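You operate a simulated robot arm through the tools that you are given. There is no shell and no other tool. Be economical: measure what you need, move in short steps, check, and stop when the job is done.

Carry out the task below with a simulated two-armed robot. There is one attempt and no reset: what you move stays moved.

JOB
Take the grey cloth from the beige table and lay it out flat on the teal table.

The check looks at the end state, three seconds after you hand in, the way a careful person would. Anything else that was tipped, shoved, dropped, spilled or broken makes it a failure. Flat cloth is picked up by pressing the open fingertips on it (5 to 10 N) and closing them slowly along it; thin cloth reads only 2 to 8 mm in the jaws.

ROBOT AND FRAMES
Two 7-joint arms with two-finger parallel grippers on one trunk, on a base that drives. Base frame: it is fixed to the floor where the robot stands at the start and does not move with it; the origin is under the middle of the robot, x ahead of it, y to its left, z up; the surface under the hand at the start is at about z = 0.8. Readings come in m, rad, newtons and seconds.
The left shoulder is at the start at [-0.092, 0.119, 0.825], the right one opposite. With the tool pointing down near the work surface each hand reaches from about 0.14 to 0.58 m from the robot's upright axis, wherever it stands, measured 20 degrees to its own side. Places, roughly: teal table [2.9, -0.1, 0.8]. Payload 3.43 kg a hand.
Tool frame (each hand has its own): the origin (TCP) lies between the finger pads and is the grasp point; the fingertips stand 0.03 m ahead of it; z points along the fingers, y is the line along which they close. Largest opening 0.094 m; finger width 0.028, thickness 0.01; the body of the gripper, 0.05 by 0.096 m, starts 0.055 m behind the TCP.
Orientation is told as [roll, pitch, yaw] about the base's x, y, z axes, in that order, counted from this pose: with the fingers straight down and closing along the base's y, the tool's x points along the base's -x, its y along +y and its z along -z.

CONTROLS
- The arms move only by the tool servo_tool. It takes "left_targets", "right_targets" or both (then of equal length, played together; a hand with none holds still); each is a list of rows, each an object (a shift or turn left out is 0, a gripper value left out holds the last) with "claw": the gripper command, from -1 (shut) to 1 (fully open), values between in proportion; "travel": the shift along the tool's x, y, z in units of 400 mm (1.0 is 400 mm), a list of three; "turn": the turn, a rotation vector about the tool's x, y, z in units of 60 degrees (1.0 is 60 degrees), a list of three. In form: [{"claw": claw, "travel": [x, y, z], "turn": [ax, ay, az]}, ...]. A call has 1 to 10 rows; each row is the pose to reach, as a shift and turn from the pose commanded when the call began, along the tool's axes at that moment. A call with a number of a shift or a turn outside -1 to 1 is refused whole. Rows are played at 5 a second. More than 0.05 m and 0.15 rad between two rows, or a gripper value outside its range, and nothing of the call is played. Where a pose cannot be reached the arm comes as near as it can. A force on the tool above 40 N (or 10 N above the force at the start of the call, whichever is more), or a blocked arm, ends the call early, and 0.2 s more pass. The fingers move at their own pace (about 0.153 m/s each) and stop on an object; they squeeze with about 31 N. The grip force told is the motor's: it shows also when the fingers shut on nothing. Time passes only in rows, and 0.2 s behind the last, so rows that repeat a pose let the fingers close. The reply holds the time, the measured pose of the TCP, the force on the tool along the base axes, the opening and the grip force, in the units named above and with some noise, with the torque about the TCP (base axes, N m) and any sound that the robot's microphone picked up.
- Cameras (640 x 400 px; columns grow to the right, rows downward): "scene" is now at [0.0222, 0.0083, 1.5205]; the picture's right is [0.14, -0.99, 0.00], its down [-0.85, -0.12, -0.50] and it looks along [0.50, 0.07, -0.86] (base axes); focal length 265 px, centre (320, 200). "left" rides on the left gripper at [0.076, -0.014, -0.103] in its tool frame; the picture's right is [0.18, 0.98, 0.00], its down [-0.75, 0.14, -0.64] and it looks along [-0.63, 0.12, 0.77] (tool axes); focal length 243 px, centre (320, 200). "right" rides on the right gripper at [0.076, 0.014, -0.102] in its tool frame; the picture's right is [-0.18, 0.98, 0.00], its down [-0.75, -0.14, -0.64] and it looks along [-0.63, -0.12, 0.77] (tool axes); focal length 243 px, centre (320, 200). There is no depth. A picture from a camera that has moved, and an enlarged one, comes with that camera's place and axes in the base frame and with its lens.
- capture(camera): a new picture of that camera. The clock stands still meanwhile.
- move_column(by): slides the trunk up (or, below 0, down) by that many m; the arms and the scene camera ride with it, the base frame stays. It gives what a move gives, with no picture.
- steer(legs): drives the robot by 1 to 6 legs, each [ahead, left, turn to the left] in m, m and rad, along the robot's own axes; the way and the turn of a leg run together, so that a leg with both is an arc; at most 1.5 m and 3.142 rad a leg. The arms and the cameras ride along, it lands a little off, and it stops where it bumps. It gives what a move gives.
- head_to(pan, tilt): turns the head with the scene camera to pan (to the left, within 2.496 rad either way) and tilt (down, from -0.506 to 1.204), counted from straight ahead of the robot. It gives what a move gives.
- inspect(camera, box): a new picture of the part [left, top, right, bottom] of that camera's present view, enlarged. The clock stands still meanwhile.
- sign_off(): hands the job in; it is judged then, once.

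Go step by step. Nothing tells you exact positions but the pictures and the camera data: compare them with the known pose of the tool, close in by small moves and look again before you grip or let go. The budget is 120 turns and 92 pictures, counting those below and the enlarged ones. Unless the task says otherwise, let go and move clear before handing in, and close with one line.

The tools are called after ">>>" as name(argument=value, ...) on one line, values as JSON. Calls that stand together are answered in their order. servo_tool: Moves the arms, as the interface text tells. Its arguments: {"type":"object","properties":{"left_targets":{"type":"array","items":{"type":"object","properties":{"claw":{"type":"number"},"travel":{"type":"array","items":{"type":"number"}},"turn":{"type":"array","items":{"type":"number"}}}}},"right_targets":{"type":"array","items":{"type":"object","properties":{"claw":{"type":"number"},"travel":{"type":"array","items":{"type":"number"}},"turn":{"type":"array","items":{"type":"number"}}}}}},"required":[]} The other tools are called the same way: move_column (by) slides the trunk up or down; steer (legs) drives the base; head_to (pan, tilt) turns the head that bears the scene camera; capture (camera) takes a picture; inspect (camera, box) takes an enlarged picture of a part of a camera's view; sign_off () hands the job in.

At the start:

```text
time: 0.0
left_tool_pos: [0.3552, 0.2422, 0.9377]
left_orientation: [-0.001, 0.0, 0.0]
left_contact_force: [0.2, 0.6, -1.3]
left_ft_torque: [0.05, 0.0, 0.05]
left_gripper_width: 0.094
left_grip_force: 0.0
right_tool_pos: [0.2822, -0.0943, 1.0176]
right_orientation: [0.001, -0.001, -0.001]
right_contact_force: [-0.1, -0.2, -0.4]
right_ft_torque: [0.0, 0.0, -0.01]
right_gripper_width: 0.0939
right_grip_force: 0.0
trunk travel left (down, up): [-0.25, 0.085]
robot x, y, heading: [0.0005, 0.0018, 0.005]
head pan, tilt: [0.145, 1.042]
```

scene: 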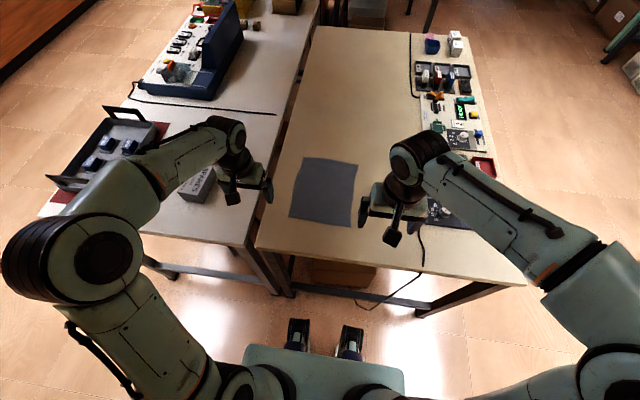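
right: 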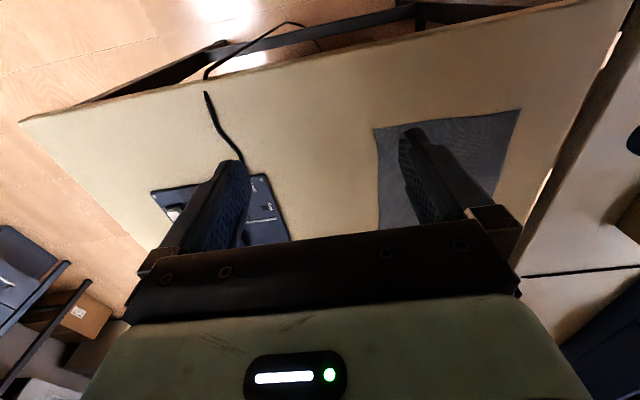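
left: 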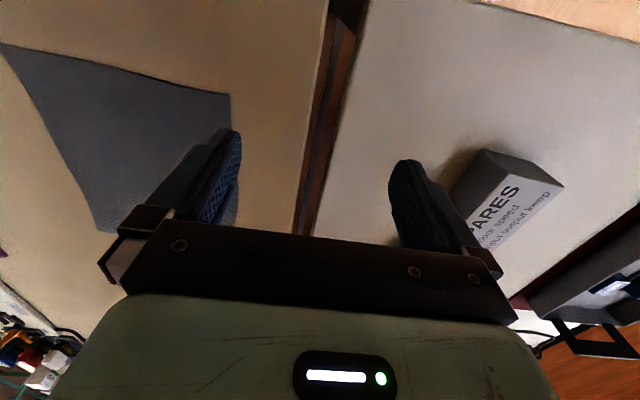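

The grey cloth lies at about x 0.36–0.60, y −0.04–0.15 on the beige table. I'll look ahead and to the right to find the teal table and a route to it.

>>> head_to(pan=0.0, tilt=0.35)

>>> capture(camera="scene")

>>> head_to(pan=-0.9, tilt=0.5)

>>> capture(camera="scene")

```text
time: 1.1
left_tool_pos: [0.3559, 0.2415, 0.9369]
left_orientation: [0.0, 0.002, -0.001]
left_contact_force: [-0.2, -0.3, -0.1]
left_ft_torque: [-0.02, -0.02, -0.03]
left_gripper_width: 0.094
left_grip_force: 0.0
right_tool_pos: [0.2813, -0.0949, 1.018]
right_orientation: [0.002, 0.0, 0.0]
right_contact_force: [-0.7, 0.0, 0.2]
right_ft_torque: [0.02, -0.01, -0.02]
right_gripper_width: 0.0939
right_grip_force: 0.1
trunk travel left (down, up): [-0.25, 0.085]
robot x, y, heading: [0.0011, 0.0026, 0.0]
head pan, tilt: [0.0, 0.351]
```

```text
88 pictures are left
camera scene: at [0.0491, -0.0013, 1.5782], right [0.0, -1.0, 0.0], down [-0.34, 0.0, -0.94], along [0.94, 0.0, -0.34], focal length 265 px, centre (320, 200)
```

scene: 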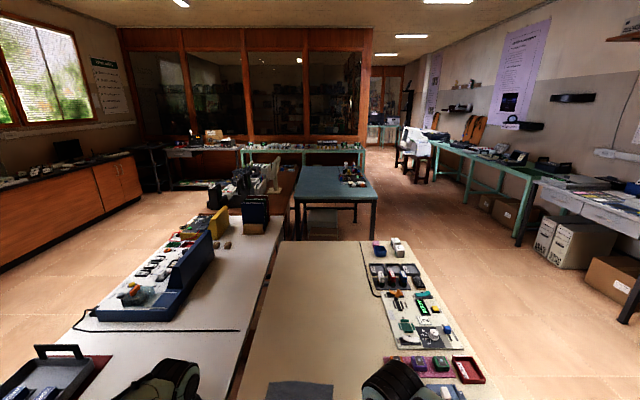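

```text
time: 2.3
left_tool_pos: [0.3555, 0.2414, 0.9372]
left_orientation: [0.0, 0.001, 0.002]
left_contact_force: [0.4, 1.2, -0.4]
left_ft_torque: [0.0, -0.02, -0.02]
left_gripper_width: 0.0943
left_grip_force: 0.0
right_tool_pos: [0.2823, -0.0944, 1.0166]
right_orientation: [0.001, -0.001, 0.001]
right_contact_force: [-1.5, -0.9, 1.6]
right_ft_torque: [0.01, 0.01, 0.01]
right_gripper_width: 0.0937
right_grip_force: 0.1
trunk travel left (down, up): [-0.25, 0.085]
robot x, y, heading: [-0.0001, -0.0009, -0.002]
head pan, tilt: [-0.901, 0.499]
```

```text
87 pictures are left
camera scene: at [0.0126, -0.0725, 1.5646], right [-0.78, -0.62, 0.0], down [-0.3, 0.37, -0.88], along [0.55, -0.69, -0.48], focal length 265 px, centre (320, 200)
```

scene: 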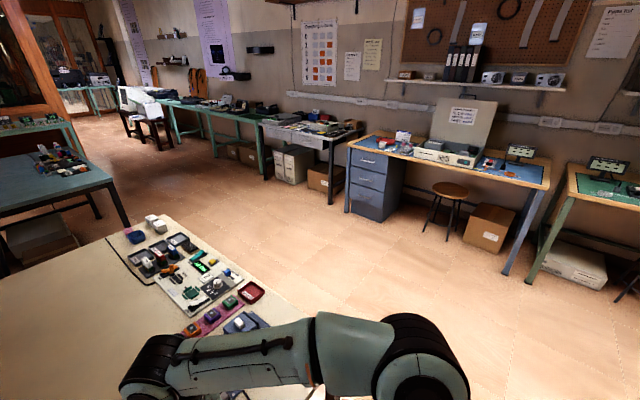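

Teal table spans roughly x 2.2–3.6, y −0.5–0.25, with items on its far right. I'll bring both hands over the near edge of the cloth and check with pictures.

>>> servo_tool(left_targets=[{"claw": -0.15, "travel": [-0.019, -0.079, 0.005]}, {"claw": -0.15, "travel": [-0.0375, -0.159, 0.01]}, {"claw": -0.15, "travel": [-0.056, -0.238, 0.015]}, {"claw": -0.15, "travel": [-0.075, -0.3175, 0.018]}, {"claw": -0.15, "travel": [-0.075, -0.3175, 0.018]}], right_targets=[{"claw": -0.15, "travel": [-0.064, 0.057, 0.055]}, {"claw": -0.15, "travel": [-0.129, 0.114, 0.11]}, {"claw": -0.15, "travel": [-0.193, 0.171, 0.165]}, {"claw": -0.15, "travel": [-0.2575, 0.2275, 0.22]}, {"claw": -0.15, "travel": [-0.2575, 0.2275, 0.22]}])

>>> head_to(pan=0.1, tilt=1.0)

>>> capture(camera="scene")

>>> capture(camera="left")

>>> capture(camera="right")

```text
time: 3.5
left_tool_pos: [0.3819, 0.1143, 0.9319]
left_orientation: [0.001, -0.001, 0.0]
left_contact_force: [0.7, 0.6, -0.6]
left_ft_torque: [0.01, 0.02, -0.03]
left_gripper_width: 0.0401
left_grip_force: 0.1
right_tool_pos: [0.3837, -0.0059, 0.9284]
right_orientation: [0.001, -0.003, 0.0]
right_contact_force: [0.3, -0.7, 0.6]
right_ft_torque: [0.01, 0.01, 0.0]
right_gripper_width: 0.0402
right_grip_force: 0.1
trunk travel left (down, up): [-0.25, 0.085]
robot x, y, heading: [-0.0011, 0.002, 0.003]
head pan, tilt: [-0.901, 0.499]
```

```text
time: 4.7
left_tool_pos: [0.382, 0.1145, 0.9318]
left_orientation: [0.002, -0.001, 0.001]
left_contact_force: [0.4, 0.5, -0.2]
left_ft_torque: [0.02, -0.01, 0.01]
left_gripper_width: 0.0399
left_grip_force: 0.0
right_tool_pos: [0.3849, -0.0045, 0.9286]
right_orientation: [0.001, -0.001, -0.001]
right_contact_force: [-0.8, 0.8, 0.3]
right_ft_torque: [0.01, 0.01, -0.01]
right_gripper_width: 0.0398
right_grip_force: 0.1
trunk travel left (down, up): [-0.25, 0.085]
robot x, y, heading: [-0.0004, 0.0006, 0.004]
head pan, tilt: [0.099, 1.0]
```

```text
86 pictures are left
camera scene: at [0.0253, 0.0055, 1.5235], right [0.1, -1.0, 0.0], down [-0.84, -0.08, -0.54], along [0.54, 0.05, -0.84], focal length 265 px, centre (320, 200)
```

scene: 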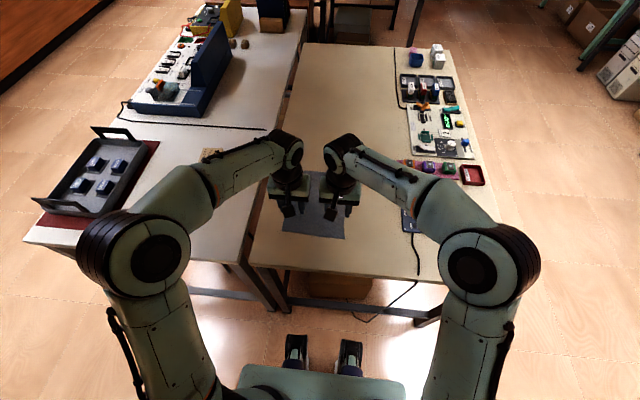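

```text
85 pictures are left
camera left: at [0.307, 0.0996, 1.0343], right [-0.18, 0.98, 0.0], down [0.75, 0.14, 0.64], along [0.63, 0.12, -0.77], focal length 243 px, centre (320, 200)
```

left: 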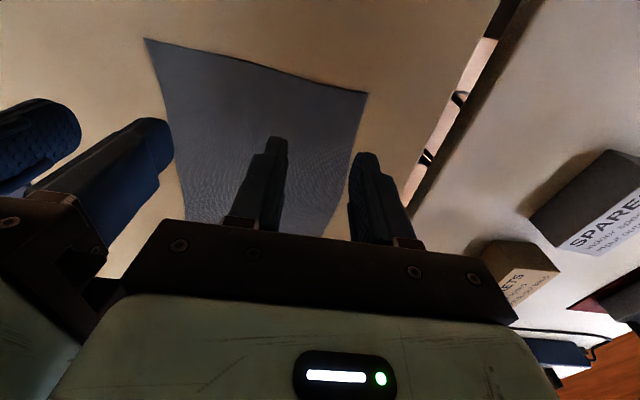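

```text
84 pictures are left
camera right: at [0.3088, 0.0087, 1.0308], right [0.18, 0.98, 0.0], down [0.75, -0.14, 0.64], along [0.63, -0.12, -0.77], focal length 243 px, centre (320, 200)
```

right: 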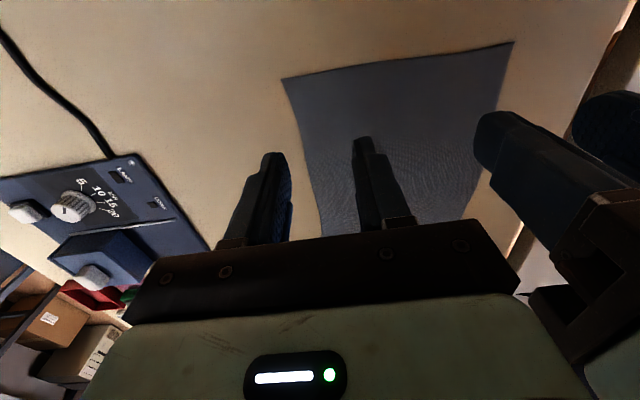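

The cloth's near corners are at about (0.358, −0.034) and (0.366, 0.155). I lower both hands with slight corrections and stop just above it.

>>> servo_tool(left_targets=[{"travel": [0.0, 0.01, 0.08]}, {"travel": [0.0, 0.01, 0.16]}, {"travel": [0.0, 0.01, 0.22]}, {"travel": [0.0, 0.01, 0.22]}], right_targets=[{"travel": [0.015, 0.015, 0.08]}, {"travel": [0.015, 0.015, 0.16]}, {"travel": [0.015, 0.015, 0.21]}, {"travel": [0.015, 0.015, 0.21]}])

>>> capture(camera="left")

>>> capture(camera="right")

```text
time: 5.7
left_tool_pos: [0.3834, 0.1182, 0.8429]
left_orientation: [0.0, 0.0, 0.001]
left_contact_force: [-0.6, -1.2, 0.0]
left_ft_torque: [0.03, -0.01, -0.04]
left_gripper_width: 0.04
left_grip_force: 0.1
right_tool_pos: [0.3777, 0.0024, 0.8444]
right_orientation: [0.002, 0.001, 0.001]
right_contact_force: [0.0, 1.0, 0.0]
right_ft_torque: [0.0, 0.01, 0.02]
right_gripper_width: 0.04
right_grip_force: 0.0
trunk travel left (down, up): [-0.25, 0.085]
robot x, y, heading: [0.0016, 0.0009, 0.001]
head pan, tilt: [0.099, 1.0]
```

```text
83 pictures are left
camera left: at [0.3081, 0.1025, 0.9451], right [-0.18, 0.98, 0.0], down [0.75, 0.14, 0.64], along [0.63, 0.12, -0.77], focal length 243 px, centre (320, 200)
```

left: 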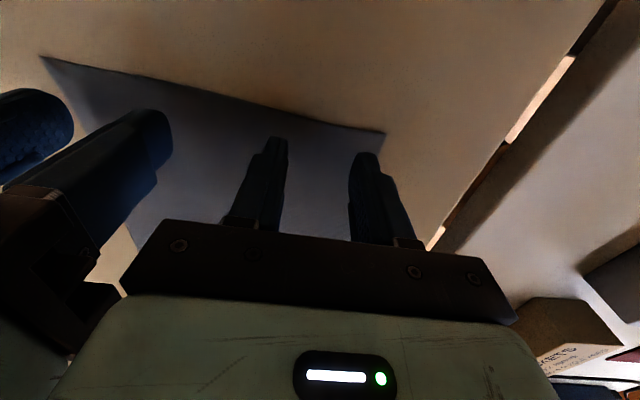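

```text
82 pictures are left
camera right: at [0.3026, 0.015, 0.9476], right [0.18, 0.98, 0.0], down [0.75, -0.14, 0.64], along [0.63, -0.12, -0.77], focal length 243 px, centre (320, 200)
```

right: 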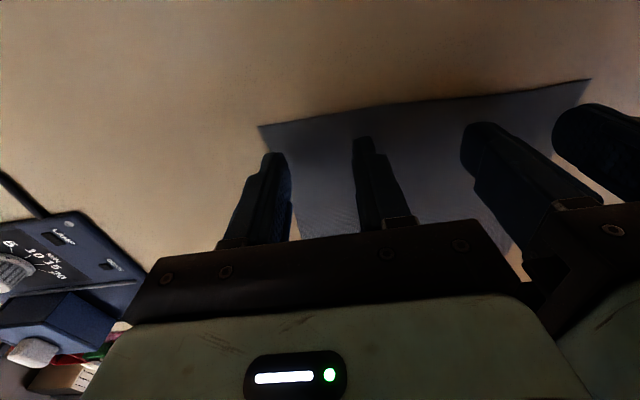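

Both hands are placed just inside the near edge; I lower them slowly until contact.

>>> servo_tool(left_targets=[{"travel": [0, 0, 0.015]}, {"travel": [0, 0, 0.025]}, {"travel": [0, 0, 0.0325]}, {"travel": [0, 0, 0.0325]}], right_targets=[{"travel": [0, 0, 0.015]}, {"travel": [0, 0, 0.025]}, {"travel": [0, 0, 0.036]}, {"travel": [0, 0, 0.036]}])

```text
time: 6.7
left_tool_pos: [0.3862, 0.1175, 0.8305]
left_orientation: [0.0, -0.006, 0.0]
left_contact_force: [-1.5, 1.4, 21.0]
left_ft_torque: [0.24, 0.22, 0.03]
left_gripper_width: 0.0398
left_grip_force: 0.1
right_tool_pos: [0.3788, 0.0009, 0.8317]
right_orientation: [-0.001, -0.001, -0.001]
right_contact_force: [0.1, 0.3, 0.4]
right_ft_torque: [0.01, 0.02, -0.03]
right_gripper_width: 0.0403
right_grip_force: 0.1
trunk travel left (down, up): [-0.25, 0.085]
robot x, y, heading: [0.0013, -0.0002, 0.002]
head pan, tilt: [0.099, 1.0]
```

>>> servo_tool(left_targets=[{"travel": [0, 0, -0.002]}, {"travel": [0, 0, -0.002]}], right_targets=[{"travel": [0, 0, 0.003]}, {"travel": [0, 0, 0.003]}])

```text
time: 7.3
left_tool_pos: [0.385, 0.1186, 0.8321]
left_orientation: [0.0, -0.006, 0.0]
left_contact_force: [2.7, 0.9, 24.6]
left_ft_torque: [0.22, 0.15, -0.02]
left_gripper_width: 0.04
left_grip_force: 0.1
right_tool_pos: [0.3788, 0.0016, 0.8316]
right_orientation: [0.002, -0.002, -0.001]
right_contact_force: [-1.5, 0.7, 8.1]
right_ft_torque: [-0.1, 0.09, -0.01]
right_gripper_width: 0.0401
right_grip_force: 0.0
trunk travel left (down, up): [-0.25, 0.085]
robot x, y, heading: [-0.0013, 0.0009, 0.0]
head pan, tilt: [0.099, 1.0]
```

>>> servo_tool(left_targets=[{"travel": [0, 0, -0.0035]}, {"travel": [0, 0, -0.0035]}])

```text
time: 7.9
left_tool_pos: [0.384, 0.1196, 0.8316]
left_orientation: [0.001, 0.001, 0.001]
left_contact_force: [2.6, -0.5, 10.8]
left_ft_torque: [0.09, 0.0, 0.0]
left_gripper_width: 0.0397
left_grip_force: 0.0
right_tool_pos: [0.379, 0.0026, 0.8304]
right_orientation: [0.002, 0.0, -0.001]
right_contact_force: [-3.0, 0.8, 15.8]
right_ft_torque: [-0.2, 0.18, -0.03]
right_gripper_width: 0.0399
right_grip_force: 0.1
trunk travel left (down, up): [-0.25, 0.085]
robot x, y, heading: [0.0011, -0.0022, -0.001]
head pan, tilt: [0.099, 1.0]
```

>>> servo_tool(left_targets=[{"claw": -0.15, "travel": [0, 0, -0.001]}, {"claw": -0.25, "travel": [0, 0, -0.001]}, {"claw": -0.35, "travel": [0, 0, -0.001]}, {"claw": -0.45, "travel": [0, 0, -0.001]}, {"claw": -0.55, "travel": [0, 0, -0.001]}, {"claw": -0.65, "travel": [0, 0, -0.001]}, {"claw": -0.75, "travel": [0, 0, -0.001]}, {"claw": -0.85, "travel": [0, 0, -0.001]}, {"claw": -1, "travel": [0, 0, -0.001]}, {"claw": -1, "travel": [0, 0, -0.001]}], right_targets=[{"claw": -0.15, "travel": [0, 0, -0.003]}, {"claw": -0.25, "travel": [0, 0, -0.003]}, {"claw": -0.35, "travel": [0, 0, -0.003]}, {"claw": -0.45, "travel": [0, 0, -0.003]}, {"claw": -0.55, "travel": [0, 0, -0.003]}, {"claw": -0.65, "travel": [0, 0, -0.003]}, {"claw": -0.75, "travel": [0, 0, -0.003]}, {"claw": -0.85, "travel": [0, 0, -0.003]}, {"claw": -1, "travel": [0, 0, -0.003]}, {"claw": -1, "travel": [0, 0, -0.003]}])

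>>> capture(camera="left")

>>> capture(camera="right")

```text
time: 10.1
left_tool_pos: [0.3848, 0.1186, 0.8328]
left_orientation: [0.0, 0.001, 0.0]
left_contact_force: [-0.5, 0.4, 0.6]
left_ft_torque: [0.01, 0.05, -0.04]
left_gripper_width: 0.0
left_grip_force: 31.2
right_tool_pos: [0.3787, 0.0011, 0.8315]
right_orientation: [0.001, -0.001, -0.001]
right_contact_force: [-0.2, 0.4, 2.9]
right_ft_torque: [0.01, 0.01, -0.03]
right_gripper_width: 0.0021
right_grip_force: 31.3
trunk travel left (down, up): [-0.25, 0.085]
robot x, y, heading: [-0.0, -0.0012, -0.001]
head pan, tilt: [0.099, 1.0]
```

```text
81 pictures are left
camera left: at [0.3094, 0.103, 0.935], right [-0.18, 0.98, 0.0], down [0.75, 0.14, 0.64], along [0.63, 0.12, -0.77], focal length 243 px, centre (320, 200)
```

left: 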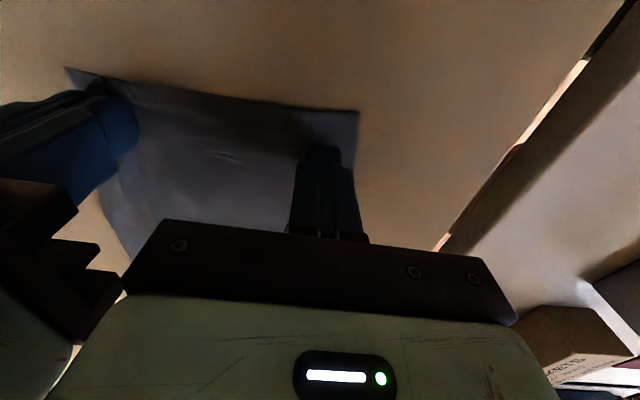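

```text
80 pictures are left
camera right: at [0.3023, 0.0148, 0.9338], right [0.18, 0.98, 0.0], down [0.75, -0.14, 0.64], along [0.63, -0.12, -0.77], focal length 243 px, centre (320, 200)
```

right: 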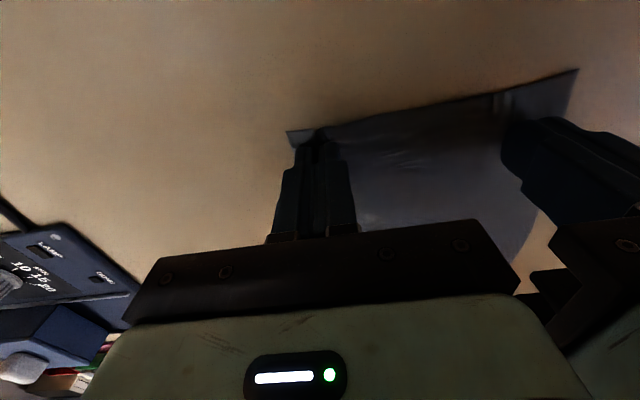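

The right hand holds the cloth (2.1 mm); the left slipped off, and the cloth's left corner shifted to about (0.353, 0.133). I lift the left slightly, re-open and reposition.

>>> servo_tool(left_targets=[{"claw": -1, "travel": [0, 0, -0.025]}, {"claw": -0.36, "travel": [0.03, -0.03, -0.025]}, {"claw": -0.36, "travel": [0.03, -0.03, -0.025]}, {"claw": -0.36, "travel": [0.03, -0.03, -0.01]}, {"claw": -0.36, "travel": [0.03, -0.03, 0.001]}, {"claw": -0.36, "travel": [0.03, -0.03, 0.003]}, {"claw": -0.36, "travel": [0.03, -0.03, 0.003]}])

>>> capture(camera="left")

```text
time: 11.7
left_tool_pos: [0.3734, 0.1055, 0.8318]
left_orientation: [0.001, 0.001, 0.0]
left_contact_force: [0.2, -1.1, 2.6]
left_ft_torque: [-0.01, -0.02, 0.0]
left_gripper_width: 0.0298
left_grip_force: 0.0
right_tool_pos: [0.3791, 0.0019, 0.8317]
right_orientation: [0.0, -0.003, -0.001]
right_contact_force: [-0.2, 0.4, 2.2]
right_ft_torque: [0.0, -0.01, 0.02]
right_gripper_width: 0.0024
right_grip_force: 31.1
trunk travel left (down, up): [-0.25, 0.085]
robot x, y, heading: [0.001, 0.001, 0.001]
head pan, tilt: [0.099, 1.0]
```

```text
79 pictures are left
camera left: at [0.2978, 0.0916, 0.934], right [-0.18, 0.98, 0.0], down [0.75, 0.14, 0.64], along [0.63, 0.12, -0.77], focal length 243 px, centre (320, 200)
```

left: 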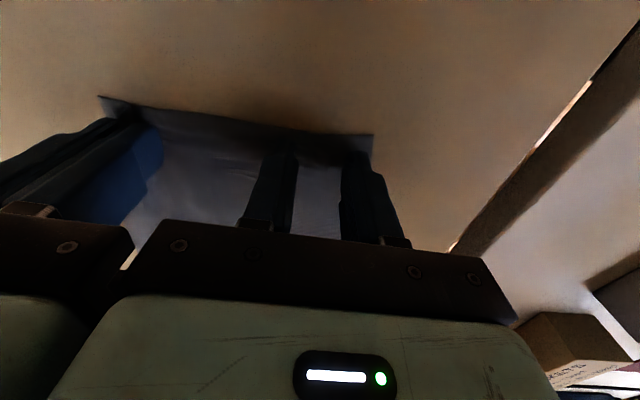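

>>> servo_tool(left_targets=[{"travel": [0, 0, 0.002]}, {"travel": [0, 0, 0.003]}, {"travel": [0, 0, 0.003]}])

```text
time: 12.5
left_tool_pos: [0.3727, 0.1055, 0.8312]
left_orientation: [-0.001, -0.002, 0.0]
left_contact_force: [-1.0, 0.2, 15.4]
left_ft_torque: [0.11, 0.13, -0.03]
left_gripper_width: 0.03
left_grip_force: 0.1
right_tool_pos: [0.3785, 0.0013, 0.8317]
right_orientation: [0.001, 0.001, 0.0]
right_contact_force: [-0.2, -0.2, -0.1]
right_ft_torque: [-0.01, 0.02, -0.03]
right_gripper_width: 0.0022
right_grip_force: 31.0
trunk travel left (down, up): [-0.25, 0.085]
robot x, y, heading: [-0.0011, -0.0016, 0.001]
head pan, tilt: [0.099, 1.0]
```

>>> servo_tool(left_targets=[{"claw": -0.36, "travel": [0, 0, -0.001]}, {"claw": -0.45, "travel": [0, 0, -0.001]}, {"claw": -0.53, "travel": [0, 0, -0.001]}, {"claw": -0.61, "travel": [0, 0, -0.001]}, {"claw": -0.69, "travel": [0, 0, -0.001]}, {"claw": -0.77, "travel": [0, 0, -0.001]}, {"claw": -0.85, "travel": [0, 0, -0.001]}, {"claw": -0.93, "travel": [0, 0, -0.001]}, {"claw": -1, "travel": [0, 0, -0.001]}, {"claw": -1, "travel": [0, 0, -0.001]}])

>>> capture(camera="left")

```text
time: 14.7
left_tool_pos: [0.3736, 0.1071, 0.8312]
left_orientation: [0.0, -0.001, 0.0]
left_contact_force: [1.2, -4.1, 13.5]
left_ft_torque: [-0.12, 0.09, 0.02]
left_gripper_width: 0.002
left_grip_force: 30.9
right_tool_pos: [0.3785, 0.0013, 0.8312]
right_orientation: [0.001, 0.001, 0.0]
right_contact_force: [-1.4, 4.7, 0.2]
right_ft_torque: [0.14, -0.02, -0.04]
right_gripper_width: 0.002
right_grip_force: 31.0
trunk travel left (down, up): [-0.25, 0.085]
robot x, y, heading: [0.0009, -0.0038, 0.004]
head pan, tilt: [0.099, 1.0]
```

```text
78 pictures are left
camera left: at [0.2975, 0.0913, 0.9338], right [-0.18, 0.98, 0.0], down [0.75, 0.14, 0.64], along [0.63, 0.12, -0.77], focal length 243 px, centre (320, 200)
```

left: 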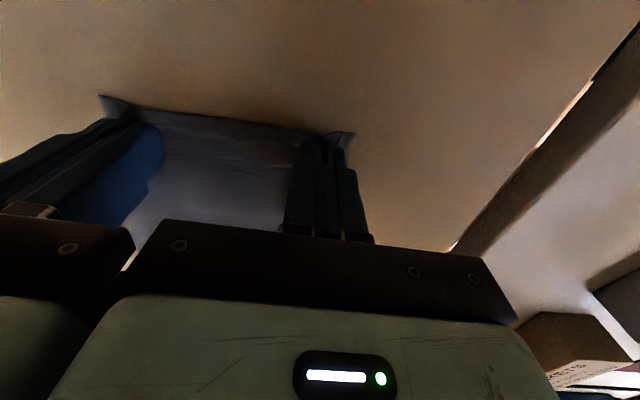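

Both hands now hold the near edge (2 mm each). I lift them together slowly.

>>> servo_tool(left_targets=[{"travel": [0, -0.005, -0.04]}, {"travel": [0, -0.005, -0.1]}, {"travel": [0, -0.005, -0.17]}, {"travel": [0, -0.005, -0.25]}, {"travel": [0, -0.005, -0.33]}, {"travel": [0, -0.005, -0.41]}, {"travel": [0, -0.005, -0.49]}, {"travel": [0, -0.005, -0.57]}, {"travel": [0, -0.005, -0.65]}, {"travel": [0, -0.005, -0.72]}], right_targets=[{"travel": [0, 0, -0.04]}, {"travel": [0, 0, -0.1]}, {"travel": [0, 0, -0.17]}, {"travel": [0, 0, -0.25]}, {"travel": [0, 0, -0.33]}, {"travel": [0, 0, -0.41]}, {"travel": [0, 0, -0.49]}, {"travel": [0, 0, -0.57]}, {"travel": [0, 0, -0.65]}, {"travel": [0, 0, -0.72]}])

>>> capture(camera="scene")

>>> capture(camera="right")

```text
time: 16.9
left_tool_pos: [0.3734, 0.1031, 1.1189]
left_orientation: [-0.001, 0.001, -0.001]
left_contact_force: [-0.5, -2.5, -0.6]
left_ft_torque: [-0.06, 0.01, -0.01]
left_gripper_width: 0.0015
left_grip_force: 31.0
right_tool_pos: [0.3774, -0.0008, 1.1202]
right_orientation: [-0.002, 0.001, 0.002]
right_contact_force: [0.7, 1.8, -0.8]
right_ft_torque: [0.05, 0.04, 0.02]
right_gripper_width: 0.002
right_grip_force: 30.5
trunk travel left (down, up): [-0.25, 0.085]
robot x, y, heading: [-0.004, 0.0008, 0.002]
head pan, tilt: [0.099, 1.0]
```

```text
77 pictures are left
camera scene: at [0.0252, 0.0057, 1.5234], right [0.1, -1.0, 0.0], down [-0.84, -0.08, -0.54], along [0.54, 0.05, -0.84], focal length 265 px, centre (320, 200)
```

scene: 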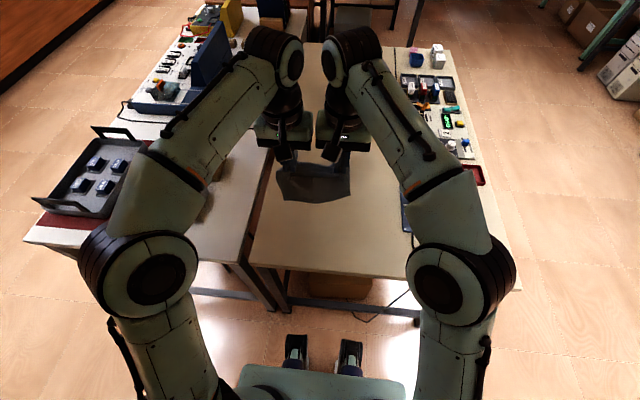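

```text
76 pictures are left
camera right: at [0.302, 0.0141, 1.2226], right [0.18, 0.98, 0.0], down [0.75, -0.14, 0.64], along [0.63, -0.12, -0.77], focal length 243 px, centre (320, 200)
```

right: 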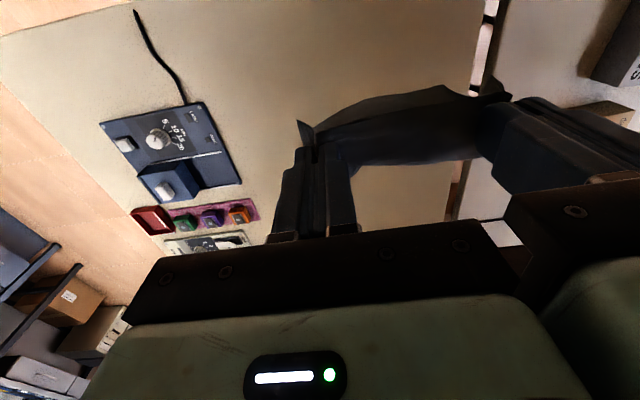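

The cloth hangs from both hands above the table. Before backing off I check behind and to the right.

>>> head_to(pan=-2.4, tilt=0.6)

>>> capture(camera="scene")

>>> head_to(pan=-1.2, tilt=0.8)

>>> capture(camera="scene")

```text
time: 19.2
left_tool_pos: [0.3731, 0.104, 1.1174]
left_orientation: [-0.001, -0.001, 0.0]
left_contact_force: [-0.3, -1.4, 0.2]
left_ft_torque: [0.0, -0.01, 0.01]
left_gripper_width: 0.0019
left_grip_force: 31.1
right_tool_pos: [0.3777, 0.0013, 1.1204]
right_orientation: [0.0, 0.0, 0.001]
right_contact_force: [-0.1, 1.4, -0.4]
right_ft_torque: [0.07, -0.02, -0.02]
right_gripper_width: 0.0021
right_grip_force: 30.9
trunk travel left (down, up): [-0.25, 0.085]
robot x, y, heading: [0.0008, -0.0005, 0.003]
head pan, tilt: [-2.4, 0.6]
```

```text
75 pictures are left
camera scene: at [-0.1091, -0.0611, 1.5555], right [-0.68, 0.74, 0.0], down [0.42, 0.38, -0.83], along [-0.61, -0.56, -0.56], focal length 265 px, centre (320, 200)
```

scene: 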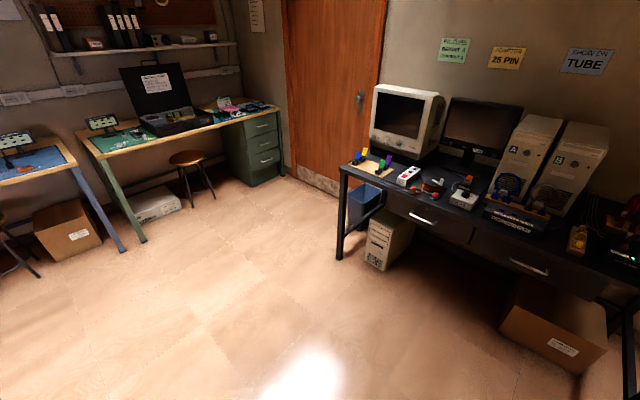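

```text
time: 20.6
left_tool_pos: [0.373, 0.1033, 1.1169]
left_orientation: [0.001, -0.001, 0.002]
left_contact_force: [-0.5, -0.6, -0.2]
left_ft_torque: [-0.03, -0.01, 0.05]
left_gripper_width: 0.0015
left_grip_force: 31.4
right_tool_pos: [0.378, 0.0005, 1.1195]
right_orientation: [-0.001, -0.002, 0.0]
right_contact_force: [-0.5, 1.0, -0.9]
right_ft_torque: [0.04, -0.04, 0.0]
right_gripper_width: 0.0021
right_grip_force: 30.6
trunk travel left (down, up): [-0.25, 0.085]
robot x, y, heading: [0.0009, 0.0006, -0.002]
head pan, tilt: [-1.201, 0.799]
```

```text
74 pictures are left
camera scene: at [-0.0149, -0.0765, 1.5386], right [-0.93, -0.36, 0.0], down [-0.26, 0.67, -0.7], along [0.25, -0.65, -0.72], focal length 265 px, centre (320, 200)
```

scene: 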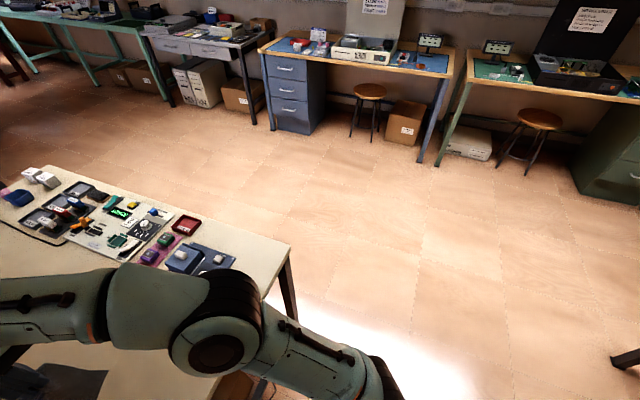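

The floor behind and to the right is clear. I back off 0.5 m, slide right 1.15 m, and go ahead along the aisle part of the way.

>>> steer(legs=[[-0.5, 0, 0], [0, -1.15, 0], [1.4, 0, 0]])

>>> head_to(pan=0.5, tilt=0.5)

>>> capture(camera="scene")

```text
time: 40.0
left_tool_pos: [1.289, -0.9973, 1.1175]
left_orientation: [-0.001, 0.0, 0.018]
left_contact_force: [0.1, -0.8, 0.9]
left_ft_torque: [-0.04, -0.01, 0.06]
left_gripper_width: 0.0014
left_grip_force: 31.4
right_tool_pos: [1.2961, -1.1012, 1.1197]
right_orientation: [0.0, 0.0, 0.017]
right_contact_force: [0.1, 0.8, 1.2]
right_ft_torque: [0.07, 0.01, 0.0]
right_gripper_width: 0.0021
right_grip_force: 30.7
trunk travel left (down, up): [-0.25, 0.085]
robot x, y, heading: [0.9202, -1.1043, 0.015]
head pan, tilt: [-1.201, 0.799]
```

```text
time: 41.7
left_tool_pos: [1.2885, -0.9978, 1.1172]
left_orientation: [-0.002, 0.0, 0.019]
left_contact_force: [0.1, -1.5, -0.4]
left_ft_torque: [-0.06, 0.0, 0.01]
left_gripper_width: 0.0016
left_grip_force: 30.1
right_tool_pos: [1.2967, -1.1005, 1.1202]
right_orientation: [0.0, -0.001, 0.016]
right_contact_force: [-0.2, 1.7, -0.2]
right_ft_torque: [0.04, -0.02, -0.02]
right_gripper_width: 0.0024
right_grip_force: 31.0
trunk travel left (down, up): [-0.25, 0.085]
robot x, y, heading: [0.9185, -1.1071, 0.019]
head pan, tilt: [0.499, 0.499]
```

```text
73 pictures are left
camera scene: at [0.9528, -1.0645, 1.5645], right [0.49, -0.87, 0.0], down [-0.42, -0.24, -0.88], along [0.76, 0.43, -0.48], focal length 265 px, centre (320, 200)
```

scene: 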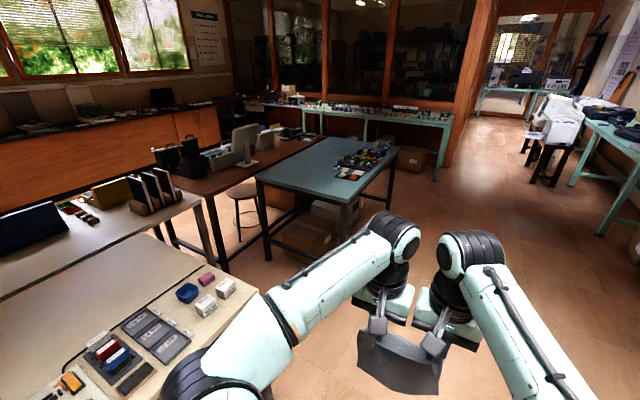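

The teal table's near corner is at about (2.25, −0.51) and its items start around x 2.5. I drive alongside it, turn to face it, and look closely before choosing the spot.

>>> steer(legs=[[1.38, -0.05, 0], [0, 0, 1.555]])

>>> head_to(pan=0.0, tilt=0.75)

>>> capture(camera="scene")

```text
time: 52.4
left_tool_pos: [2.197, -0.7656, 1.1167]
left_orientation: [0.0, -0.001, 1.569]
left_contact_force: [1.6, 0.0, -0.1]
left_ft_torque: [0.01, 0.0, -0.02]
left_gripper_width: 0.0017
left_grip_force: 31.1
right_tool_pos: [2.2981, -0.7606, 1.1197]
right_orientation: [-0.002, 0.001, 1.568]
right_contact_force: [-1.4, -0.3, 0.0]
right_ft_torque: [0.02, 0.01, -0.04]
right_gripper_width: 0.0019
right_grip_force: 30.8
trunk travel left (down, up): [-0.25, 0.085]
robot x, y, heading: [2.3028, -1.1382, 1.57]
head pan, tilt: [0.499, 0.499]
```

```text
time: 53.3
left_tool_pos: [2.1952, -0.766, 1.1172]
left_orientation: [-0.002, 0.002, 1.568]
left_contact_force: [1.0, 0.8, 0.1]
left_ft_torque: [0.02, 0.01, -0.01]
left_gripper_width: 0.0016
left_grip_force: 31.0
right_tool_pos: [2.2994, -0.7611, 1.1188]
right_orientation: [0.0, 0.0, 1.569]
right_contact_force: [-0.4, 0.7, -0.1]
right_ft_torque: [0.0, 0.04, -0.05]
right_gripper_width: 0.0021
right_grip_force: 31.6
trunk travel left (down, up): [-0.25, 0.085]
robot x, y, heading: [2.2968, -1.1369, 1.57]
head pan, tilt: [0.0, 0.75]
```

```text
72 pictures are left
camera scene: at [2.2983, -1.1015, 1.5426], right [1.0, 0.0, 0.0], down [0.0, -0.68, -0.73], along [0.0, 0.73, -0.68], focal length 265 px, centre (320, 200)
```

scene: 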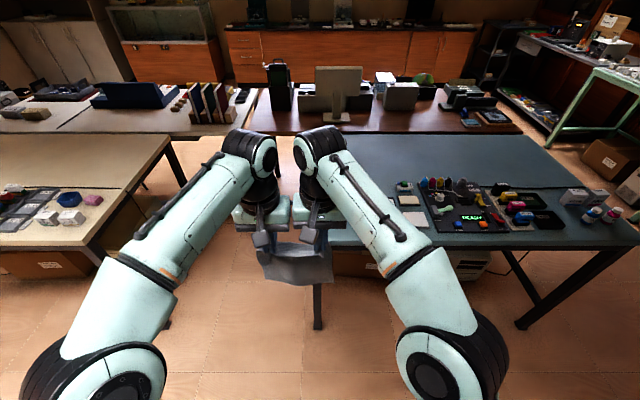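

Free teal area lies at x ≈ 2.26–2.59. I check the hanging cloth closely before moving over the table.

>>> inspect(camera="scene", box=[210, 120, 450, 300])

>>> capture(camera="left")

```text
2.22 times, centred on (330, 210) of scene
camera zoom: at [2.2983, -1.1015, 1.5426], right [1.0, 0.0, 0.0], down [0.0, -0.68, -0.73], along [0.0, 0.73, -0.68], focal length 590 px, centre (298, 178)
```

zoom: 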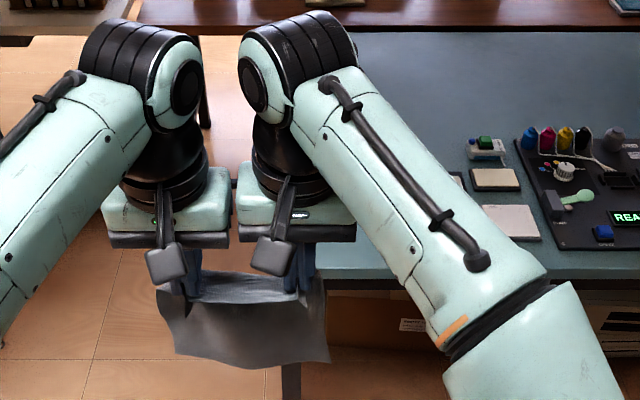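

```text
70 pictures are left
camera left: at [2.2108, -0.843, 1.2205], right [-0.98, -0.18, 0.0], down [-0.14, 0.75, 0.64], along [-0.12, 0.63, -0.77], focal length 243 px, centre (320, 200)
```

left: 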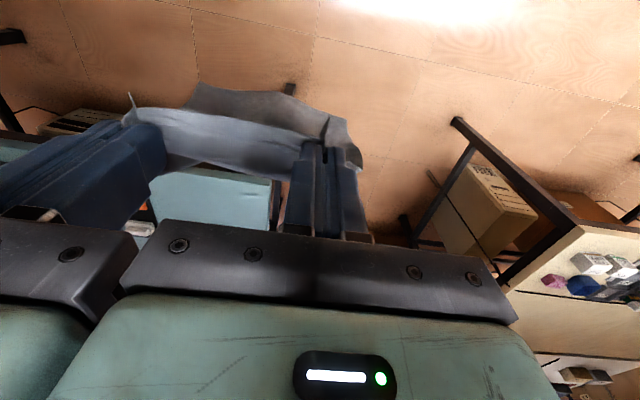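

The cloth hangs straight, bottom edge around z 0.87, above table height. I shift right 0.15 m and advance 0.31 m to bring it over the free corner.

>>> steer(legs=[[0, -0.15, 0], [0.31, 0, 0]])

>>> capture(camera="scene")

>>> capture(camera="left")

>>> capture(camera="right")

```text
time: 57.0
left_tool_pos: [2.346, -0.4479, 1.1171]
left_orientation: [0.001, 0.0, 1.571]
left_contact_force: [1.2, 0.0, -0.6]
left_ft_torque: [-0.03, -0.05, -0.03]
left_gripper_width: 0.0017
left_grip_force: 31.2
right_tool_pos: [2.4493, -0.4444, 1.1195]
right_orientation: [-0.001, 0.0, 1.57]
right_contact_force: [-1.1, -0.9, 0.5]
right_ft_torque: [-0.01, 0.01, -0.05]
right_gripper_width: 0.002
right_grip_force: 30.9
trunk travel left (down, up): [-0.25, 0.085]
robot x, y, heading: [2.4498, -0.8236, 1.569]
head pan, tilt: [0.0, 0.75]
```

```text
69 pictures are left
camera scene: at [2.4488, -0.7829, 1.5426], right [1.0, 0.0, 0.0], down [0.0, -0.68, -0.73], along [0.0, 0.73, -0.68], focal length 265 px, centre (320, 200)
```

scene: 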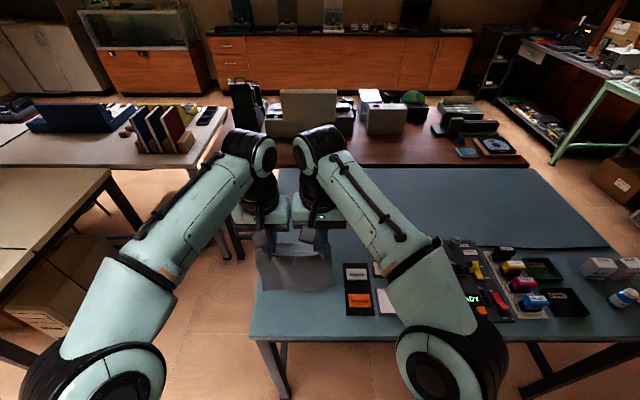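

```text
68 pictures are left
camera left: at [2.3608, -0.5247, 1.2205], right [-0.98, -0.18, 0.0], down [-0.14, 0.75, 0.64], along [-0.12, 0.63, -0.77], focal length 243 px, centre (320, 200)
```

left: 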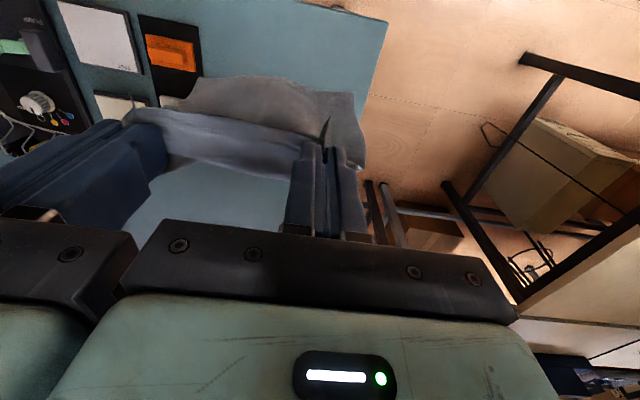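

```text
67 pictures are left
camera right: at [2.4341, -0.5196, 1.2224], right [-0.98, 0.18, 0.0], down [0.14, 0.75, 0.64], along [0.12, 0.63, -0.77], focal length 243 px, centre (320, 200)
```

right: 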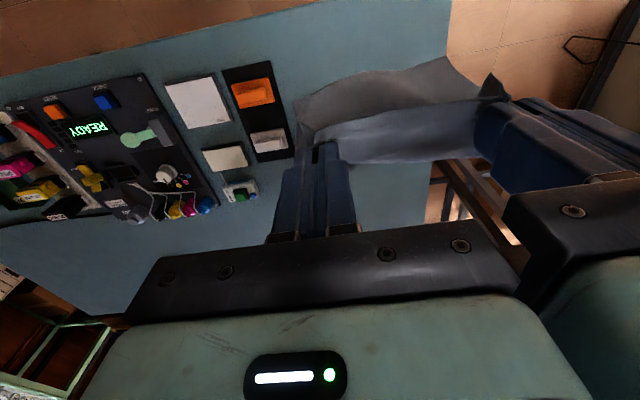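

The free strip runs x 2.265–2.52 (a plate with blocks lies to the right), just wide enough for the cloth. I edge forward and right slightly, then extend the hands ahead.

>>> steer(legs=[[0.03, -0.012, 0]])

>>> servo_tool(left_targets=[{"travel": [-0.08, 0, 0]}, {"travel": [-0.16, 0, 0]}, {"travel": [-0.24, 0, 0]}, {"travel": [-0.32, 0, 0]}, {"travel": [-0.4, 0, 0]}, {"travel": [-0.43, 0, 0]}, {"travel": [-0.43, 0, 0]}], right_targets=[{"travel": [-0.08, 0, 0]}, {"travel": [-0.16, 0, 0]}, {"travel": [-0.24, 0, 0]}, {"travel": [-0.32, 0, 0]}, {"travel": [-0.4, 0, 0]}, {"travel": [-0.43, 0, 0]}, {"travel": [-0.43, 0, 0]}])

>>> capture(camera="scene")

>>> capture(camera="right")

```text
time: 57.9
left_tool_pos: [2.3575, -0.4182, 1.1176]
left_orientation: [-0.001, 0.0, 1.57]
left_contact_force: [1.5, 0.5, 0.9]
left_ft_torque: [-0.01, -0.06, -0.05]
left_gripper_width: 0.0018
left_grip_force: 31.2
right_tool_pos: [2.4595, -0.4132, 1.1218]
right_orientation: [0.001, 0.003, 1.571]
right_contact_force: [-0.8, 0.8, -0.1]
right_ft_torque: [-0.01, 0.04, -0.03]
right_gripper_width: 0.0019
right_grip_force: 31.1
trunk travel left (down, up): [-0.25, 0.085]
robot x, y, heading: [2.459, -0.7921, 1.576]
head pan, tilt: [0.0, 0.75]
```

```text
time: 59.3
left_tool_pos: [2.3711, -0.3307, 1.087]
left_orientation: [-0.022, 0.002, 1.546]
left_contact_force: [15.6, 0.1, -2.5]
left_ft_torque: [-0.01, -0.4, 0.04]
left_gripper_width: 0.0018
left_grip_force: 30.7
left hand out of reach, approached as far as the arm can: row 3, 4, 5, 6, 7
right_tool_pos: [2.4849, -0.3333, 1.0701]
right_orientation: [0.024, 0.004, 1.593]
right_contact_force: [-14.7, 1.3, 1.1]
right_ft_torque: [0.0, 0.49, -0.03]
right_gripper_width: 0.0023
right_grip_force: 30.8
right hand out of reach, approached as far as the arm can: row 2, 3, 4, 5, 6, 7
trunk travel left (down, up): [-0.25, 0.085]
robot x, y, heading: [2.459, -0.7895, 1.571]
head pan, tilt: [0.0, 0.75]
stopped in row 7 (left hand): the force on the tool passed its limit at 51 N (the readings are from after the stop); the commanded pose is now the measured one
```

```text
66 pictures are left
camera scene: at [2.4618, -0.7523, 1.5426], right [1.0, 0.0, 0.0], down [0.0, -0.68, -0.73], along [0.0, 0.73, -0.68], focal length 265 px, centre (320, 200)
```

scene: 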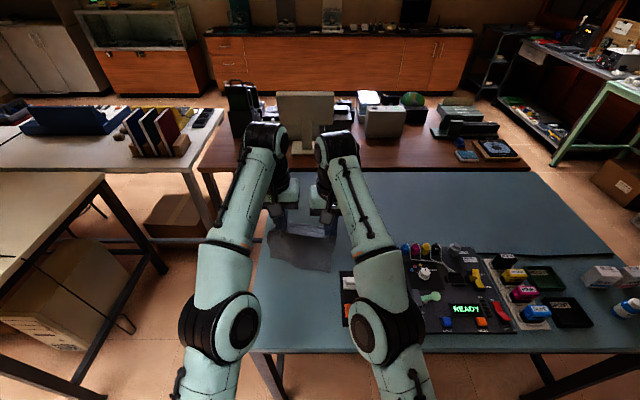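

```text
65 pictures are left
camera right: at [2.4754, -0.4104, 1.1732], right [-0.99, 0.16, 0.02], down [0.14, 0.76, 0.64], along [0.09, 0.63, -0.77], focal length 243 px, centre (320, 200)
```

right: 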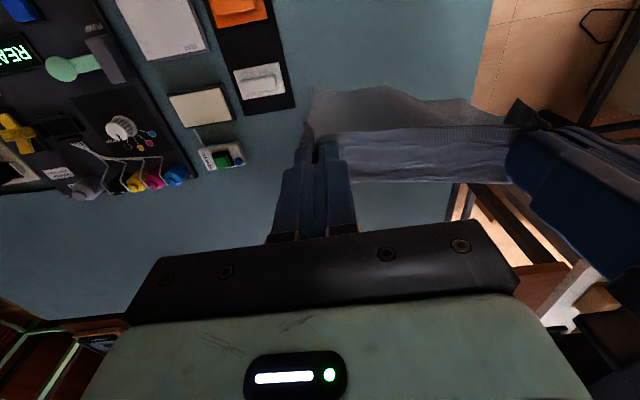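

The arms hit their reach limit at that height and stretched the cloth slightly. I bring the hands back to proper spacing, level and straight, a bit lower.

>>> servo_tool(left_targets=[{"travel": [0.0, 0.018, 0.02], "turn": [-0.01, 0, -0.012]}, {"travel": [0.0, 0.035, 0.0425], "turn": [-0.021, 0, -0.024]}, {"travel": [0.0, 0.035, 0.0425], "turn": [-0.021, 0, -0.024]}], right_targets=[{"travel": [0.0, 0.033, 0.0], "turn": [0.012, 0, 0.01]}, {"travel": [0.0, 0.065, 0.0], "turn": [0.023, 0, 0.021]}, {"travel": [0.0, 0.065, 0.0], "turn": [0.023, 0, 0.021]}])

>>> move_column(by=0.08)

```text
time: 60.1
left_tool_pos: [2.3535, -0.3314, 1.0703]
left_orientation: [0.002, -0.001, 1.58]
left_contact_force: [7.5, 0.0, 0.1]
left_ft_torque: [-0.02, -0.26, -0.03]
left_gripper_width: 0.0017
left_grip_force: 31.1
right_tool_pos: [2.464, -0.3399, 1.0674]
right_orientation: [-0.007, 0.002, 1.563]
right_contact_force: [-8.3, 0.6, -0.3]
right_ft_torque: [0.01, 0.27, -0.02]
right_gripper_width: 0.0018
right_grip_force: 30.6
right hand out of reach, approached as far as the arm can: row 1, 2, 3
trunk travel left (down, up): [-0.25, 0.085]
robot x, y, heading: [2.4586, -0.796, 1.567]
head pan, tilt: [0.0, 0.75]
```

```text
time: 61.2
left_tool_pos: [2.353, -0.3323, 1.1511]
left_orientation: [0.001, -0.001, 1.579]
left_contact_force: [5.0, 0.4, -0.1]
left_ft_torque: [-0.01, -0.21, -0.02]
left_gripper_width: 0.002
left_grip_force: 30.9
right_tool_pos: [2.463, -0.3405, 1.1473]
right_orientation: [-0.007, 0.002, 1.565]
right_contact_force: [-5.3, -0.1, -0.6]
right_ft_torque: [0.04, 0.16, 0.01]
right_gripper_width: 0.002
right_grip_force: 31.2
trunk travel left (down, up): [-0.33, 0.005]
robot x, y, heading: [2.4618, -0.7901, 1.571]
head pan, tilt: [0.0, 0.75]
```

>>> servo_tool(left_targets=[{"travel": [0, -0.005, 0.1]}, {"travel": [0, -0.0075, 0.19]}, {"travel": [-0.05, -0.0075, 0.19]}, {"travel": [-0.1, -0.0075, 0.19]}, {"travel": [-0.15, -0.0075, 0.19]}, {"travel": [-0.15, -0.0075, 0.19]}], right_targets=[{"travel": [0, 0.005, 0.1]}, {"travel": [0, 0.0075, 0.185]}, {"travel": [-0.06, 0.0075, 0.185]}, {"travel": [-0.115, 0.0075, 0.185]}, {"travel": [-0.17, 0.0075, 0.185]}, {"travel": [-0.17, 0.0075, 0.185]}])

>>> capture(camera="scene")

>>> capture(camera="left")

>>> capture(camera="right")

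```text
time: 62.6
left_tool_pos: [2.3549, -0.2726, 1.0739]
left_orientation: [0.0, -0.001, 1.579]
left_contact_force: [0.3, 0.1, 0.4]
left_ft_torque: [0.03, -0.03, 0.03]
left_gripper_width: 0.0016
left_grip_force: 31.7
right_tool_pos: [2.4637, -0.2719, 1.0746]
right_orientation: [-0.007, 0.001, 1.567]
right_contact_force: [0.3, -0.9, 0.0]
right_ft_torque: [-0.01, -0.02, 0.01]
right_gripper_width: 0.002
right_grip_force: 30.8
trunk travel left (down, up): [-0.33, 0.005]
robot x, y, heading: [2.4599, -0.7907, 1.568]
head pan, tilt: [0.0, 0.75]
```

```text
64 pictures are left
camera scene: at [2.4606, -0.7558, 1.6281], right [1.0, 0.0, 0.0], down [0.0, -0.68, -0.73], along [0.0, 0.73, -0.68], focal length 265 px, centre (320, 200)
```

scene: 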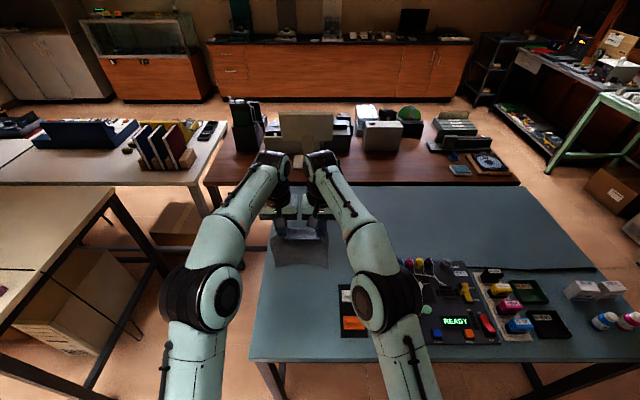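

```text
63 pictures are left
camera left: at [2.3714, -0.3492, 1.177], right [-0.98, -0.19, 0.0], down [-0.15, 0.75, 0.64], along [-0.13, 0.63, -0.77], focal length 243 px, centre (320, 200)
```

left: 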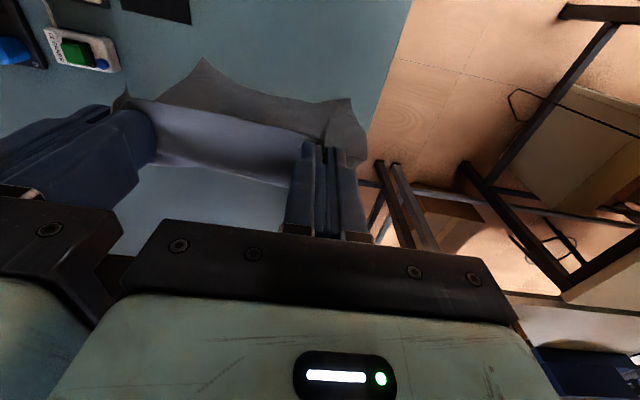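

```text
62 pictures are left
camera right: at [2.4477, -0.3489, 1.1765], right [-0.98, 0.19, -0.01], down [0.14, 0.75, 0.64], along [0.13, 0.63, -0.77], focal length 243 px, centre (320, 200)
```

right: 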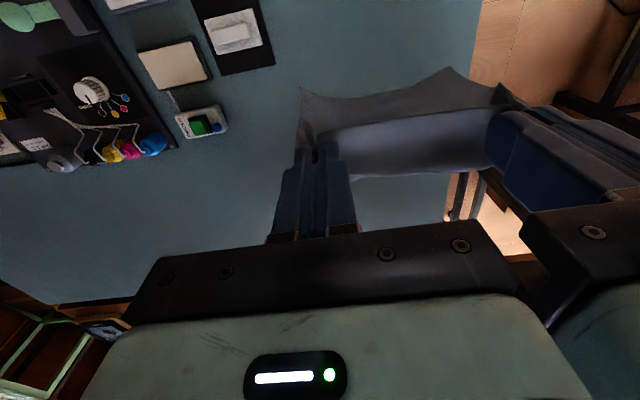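

>>> inspect(camera="scene", box=[240, 180, 370, 300])

```text
3.33 times, centred on (305, 240) of scene
camera zoom: at [2.4606, -0.7558, 1.6281], right [1.0, 0.0, 0.0], down [0.0, -0.68, -0.73], along [0.0, 0.73, -0.68], focal length 884 px, centre (370, 67)
```

zoom: 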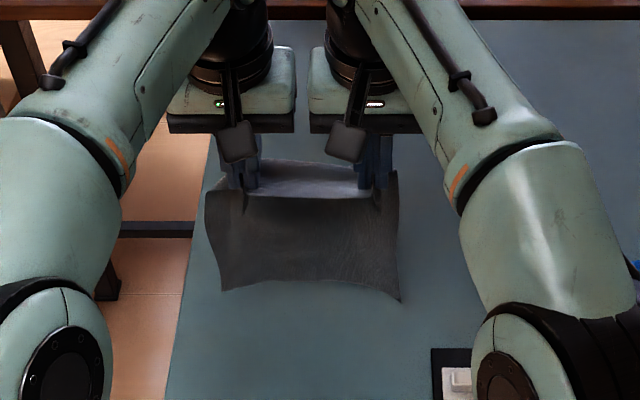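

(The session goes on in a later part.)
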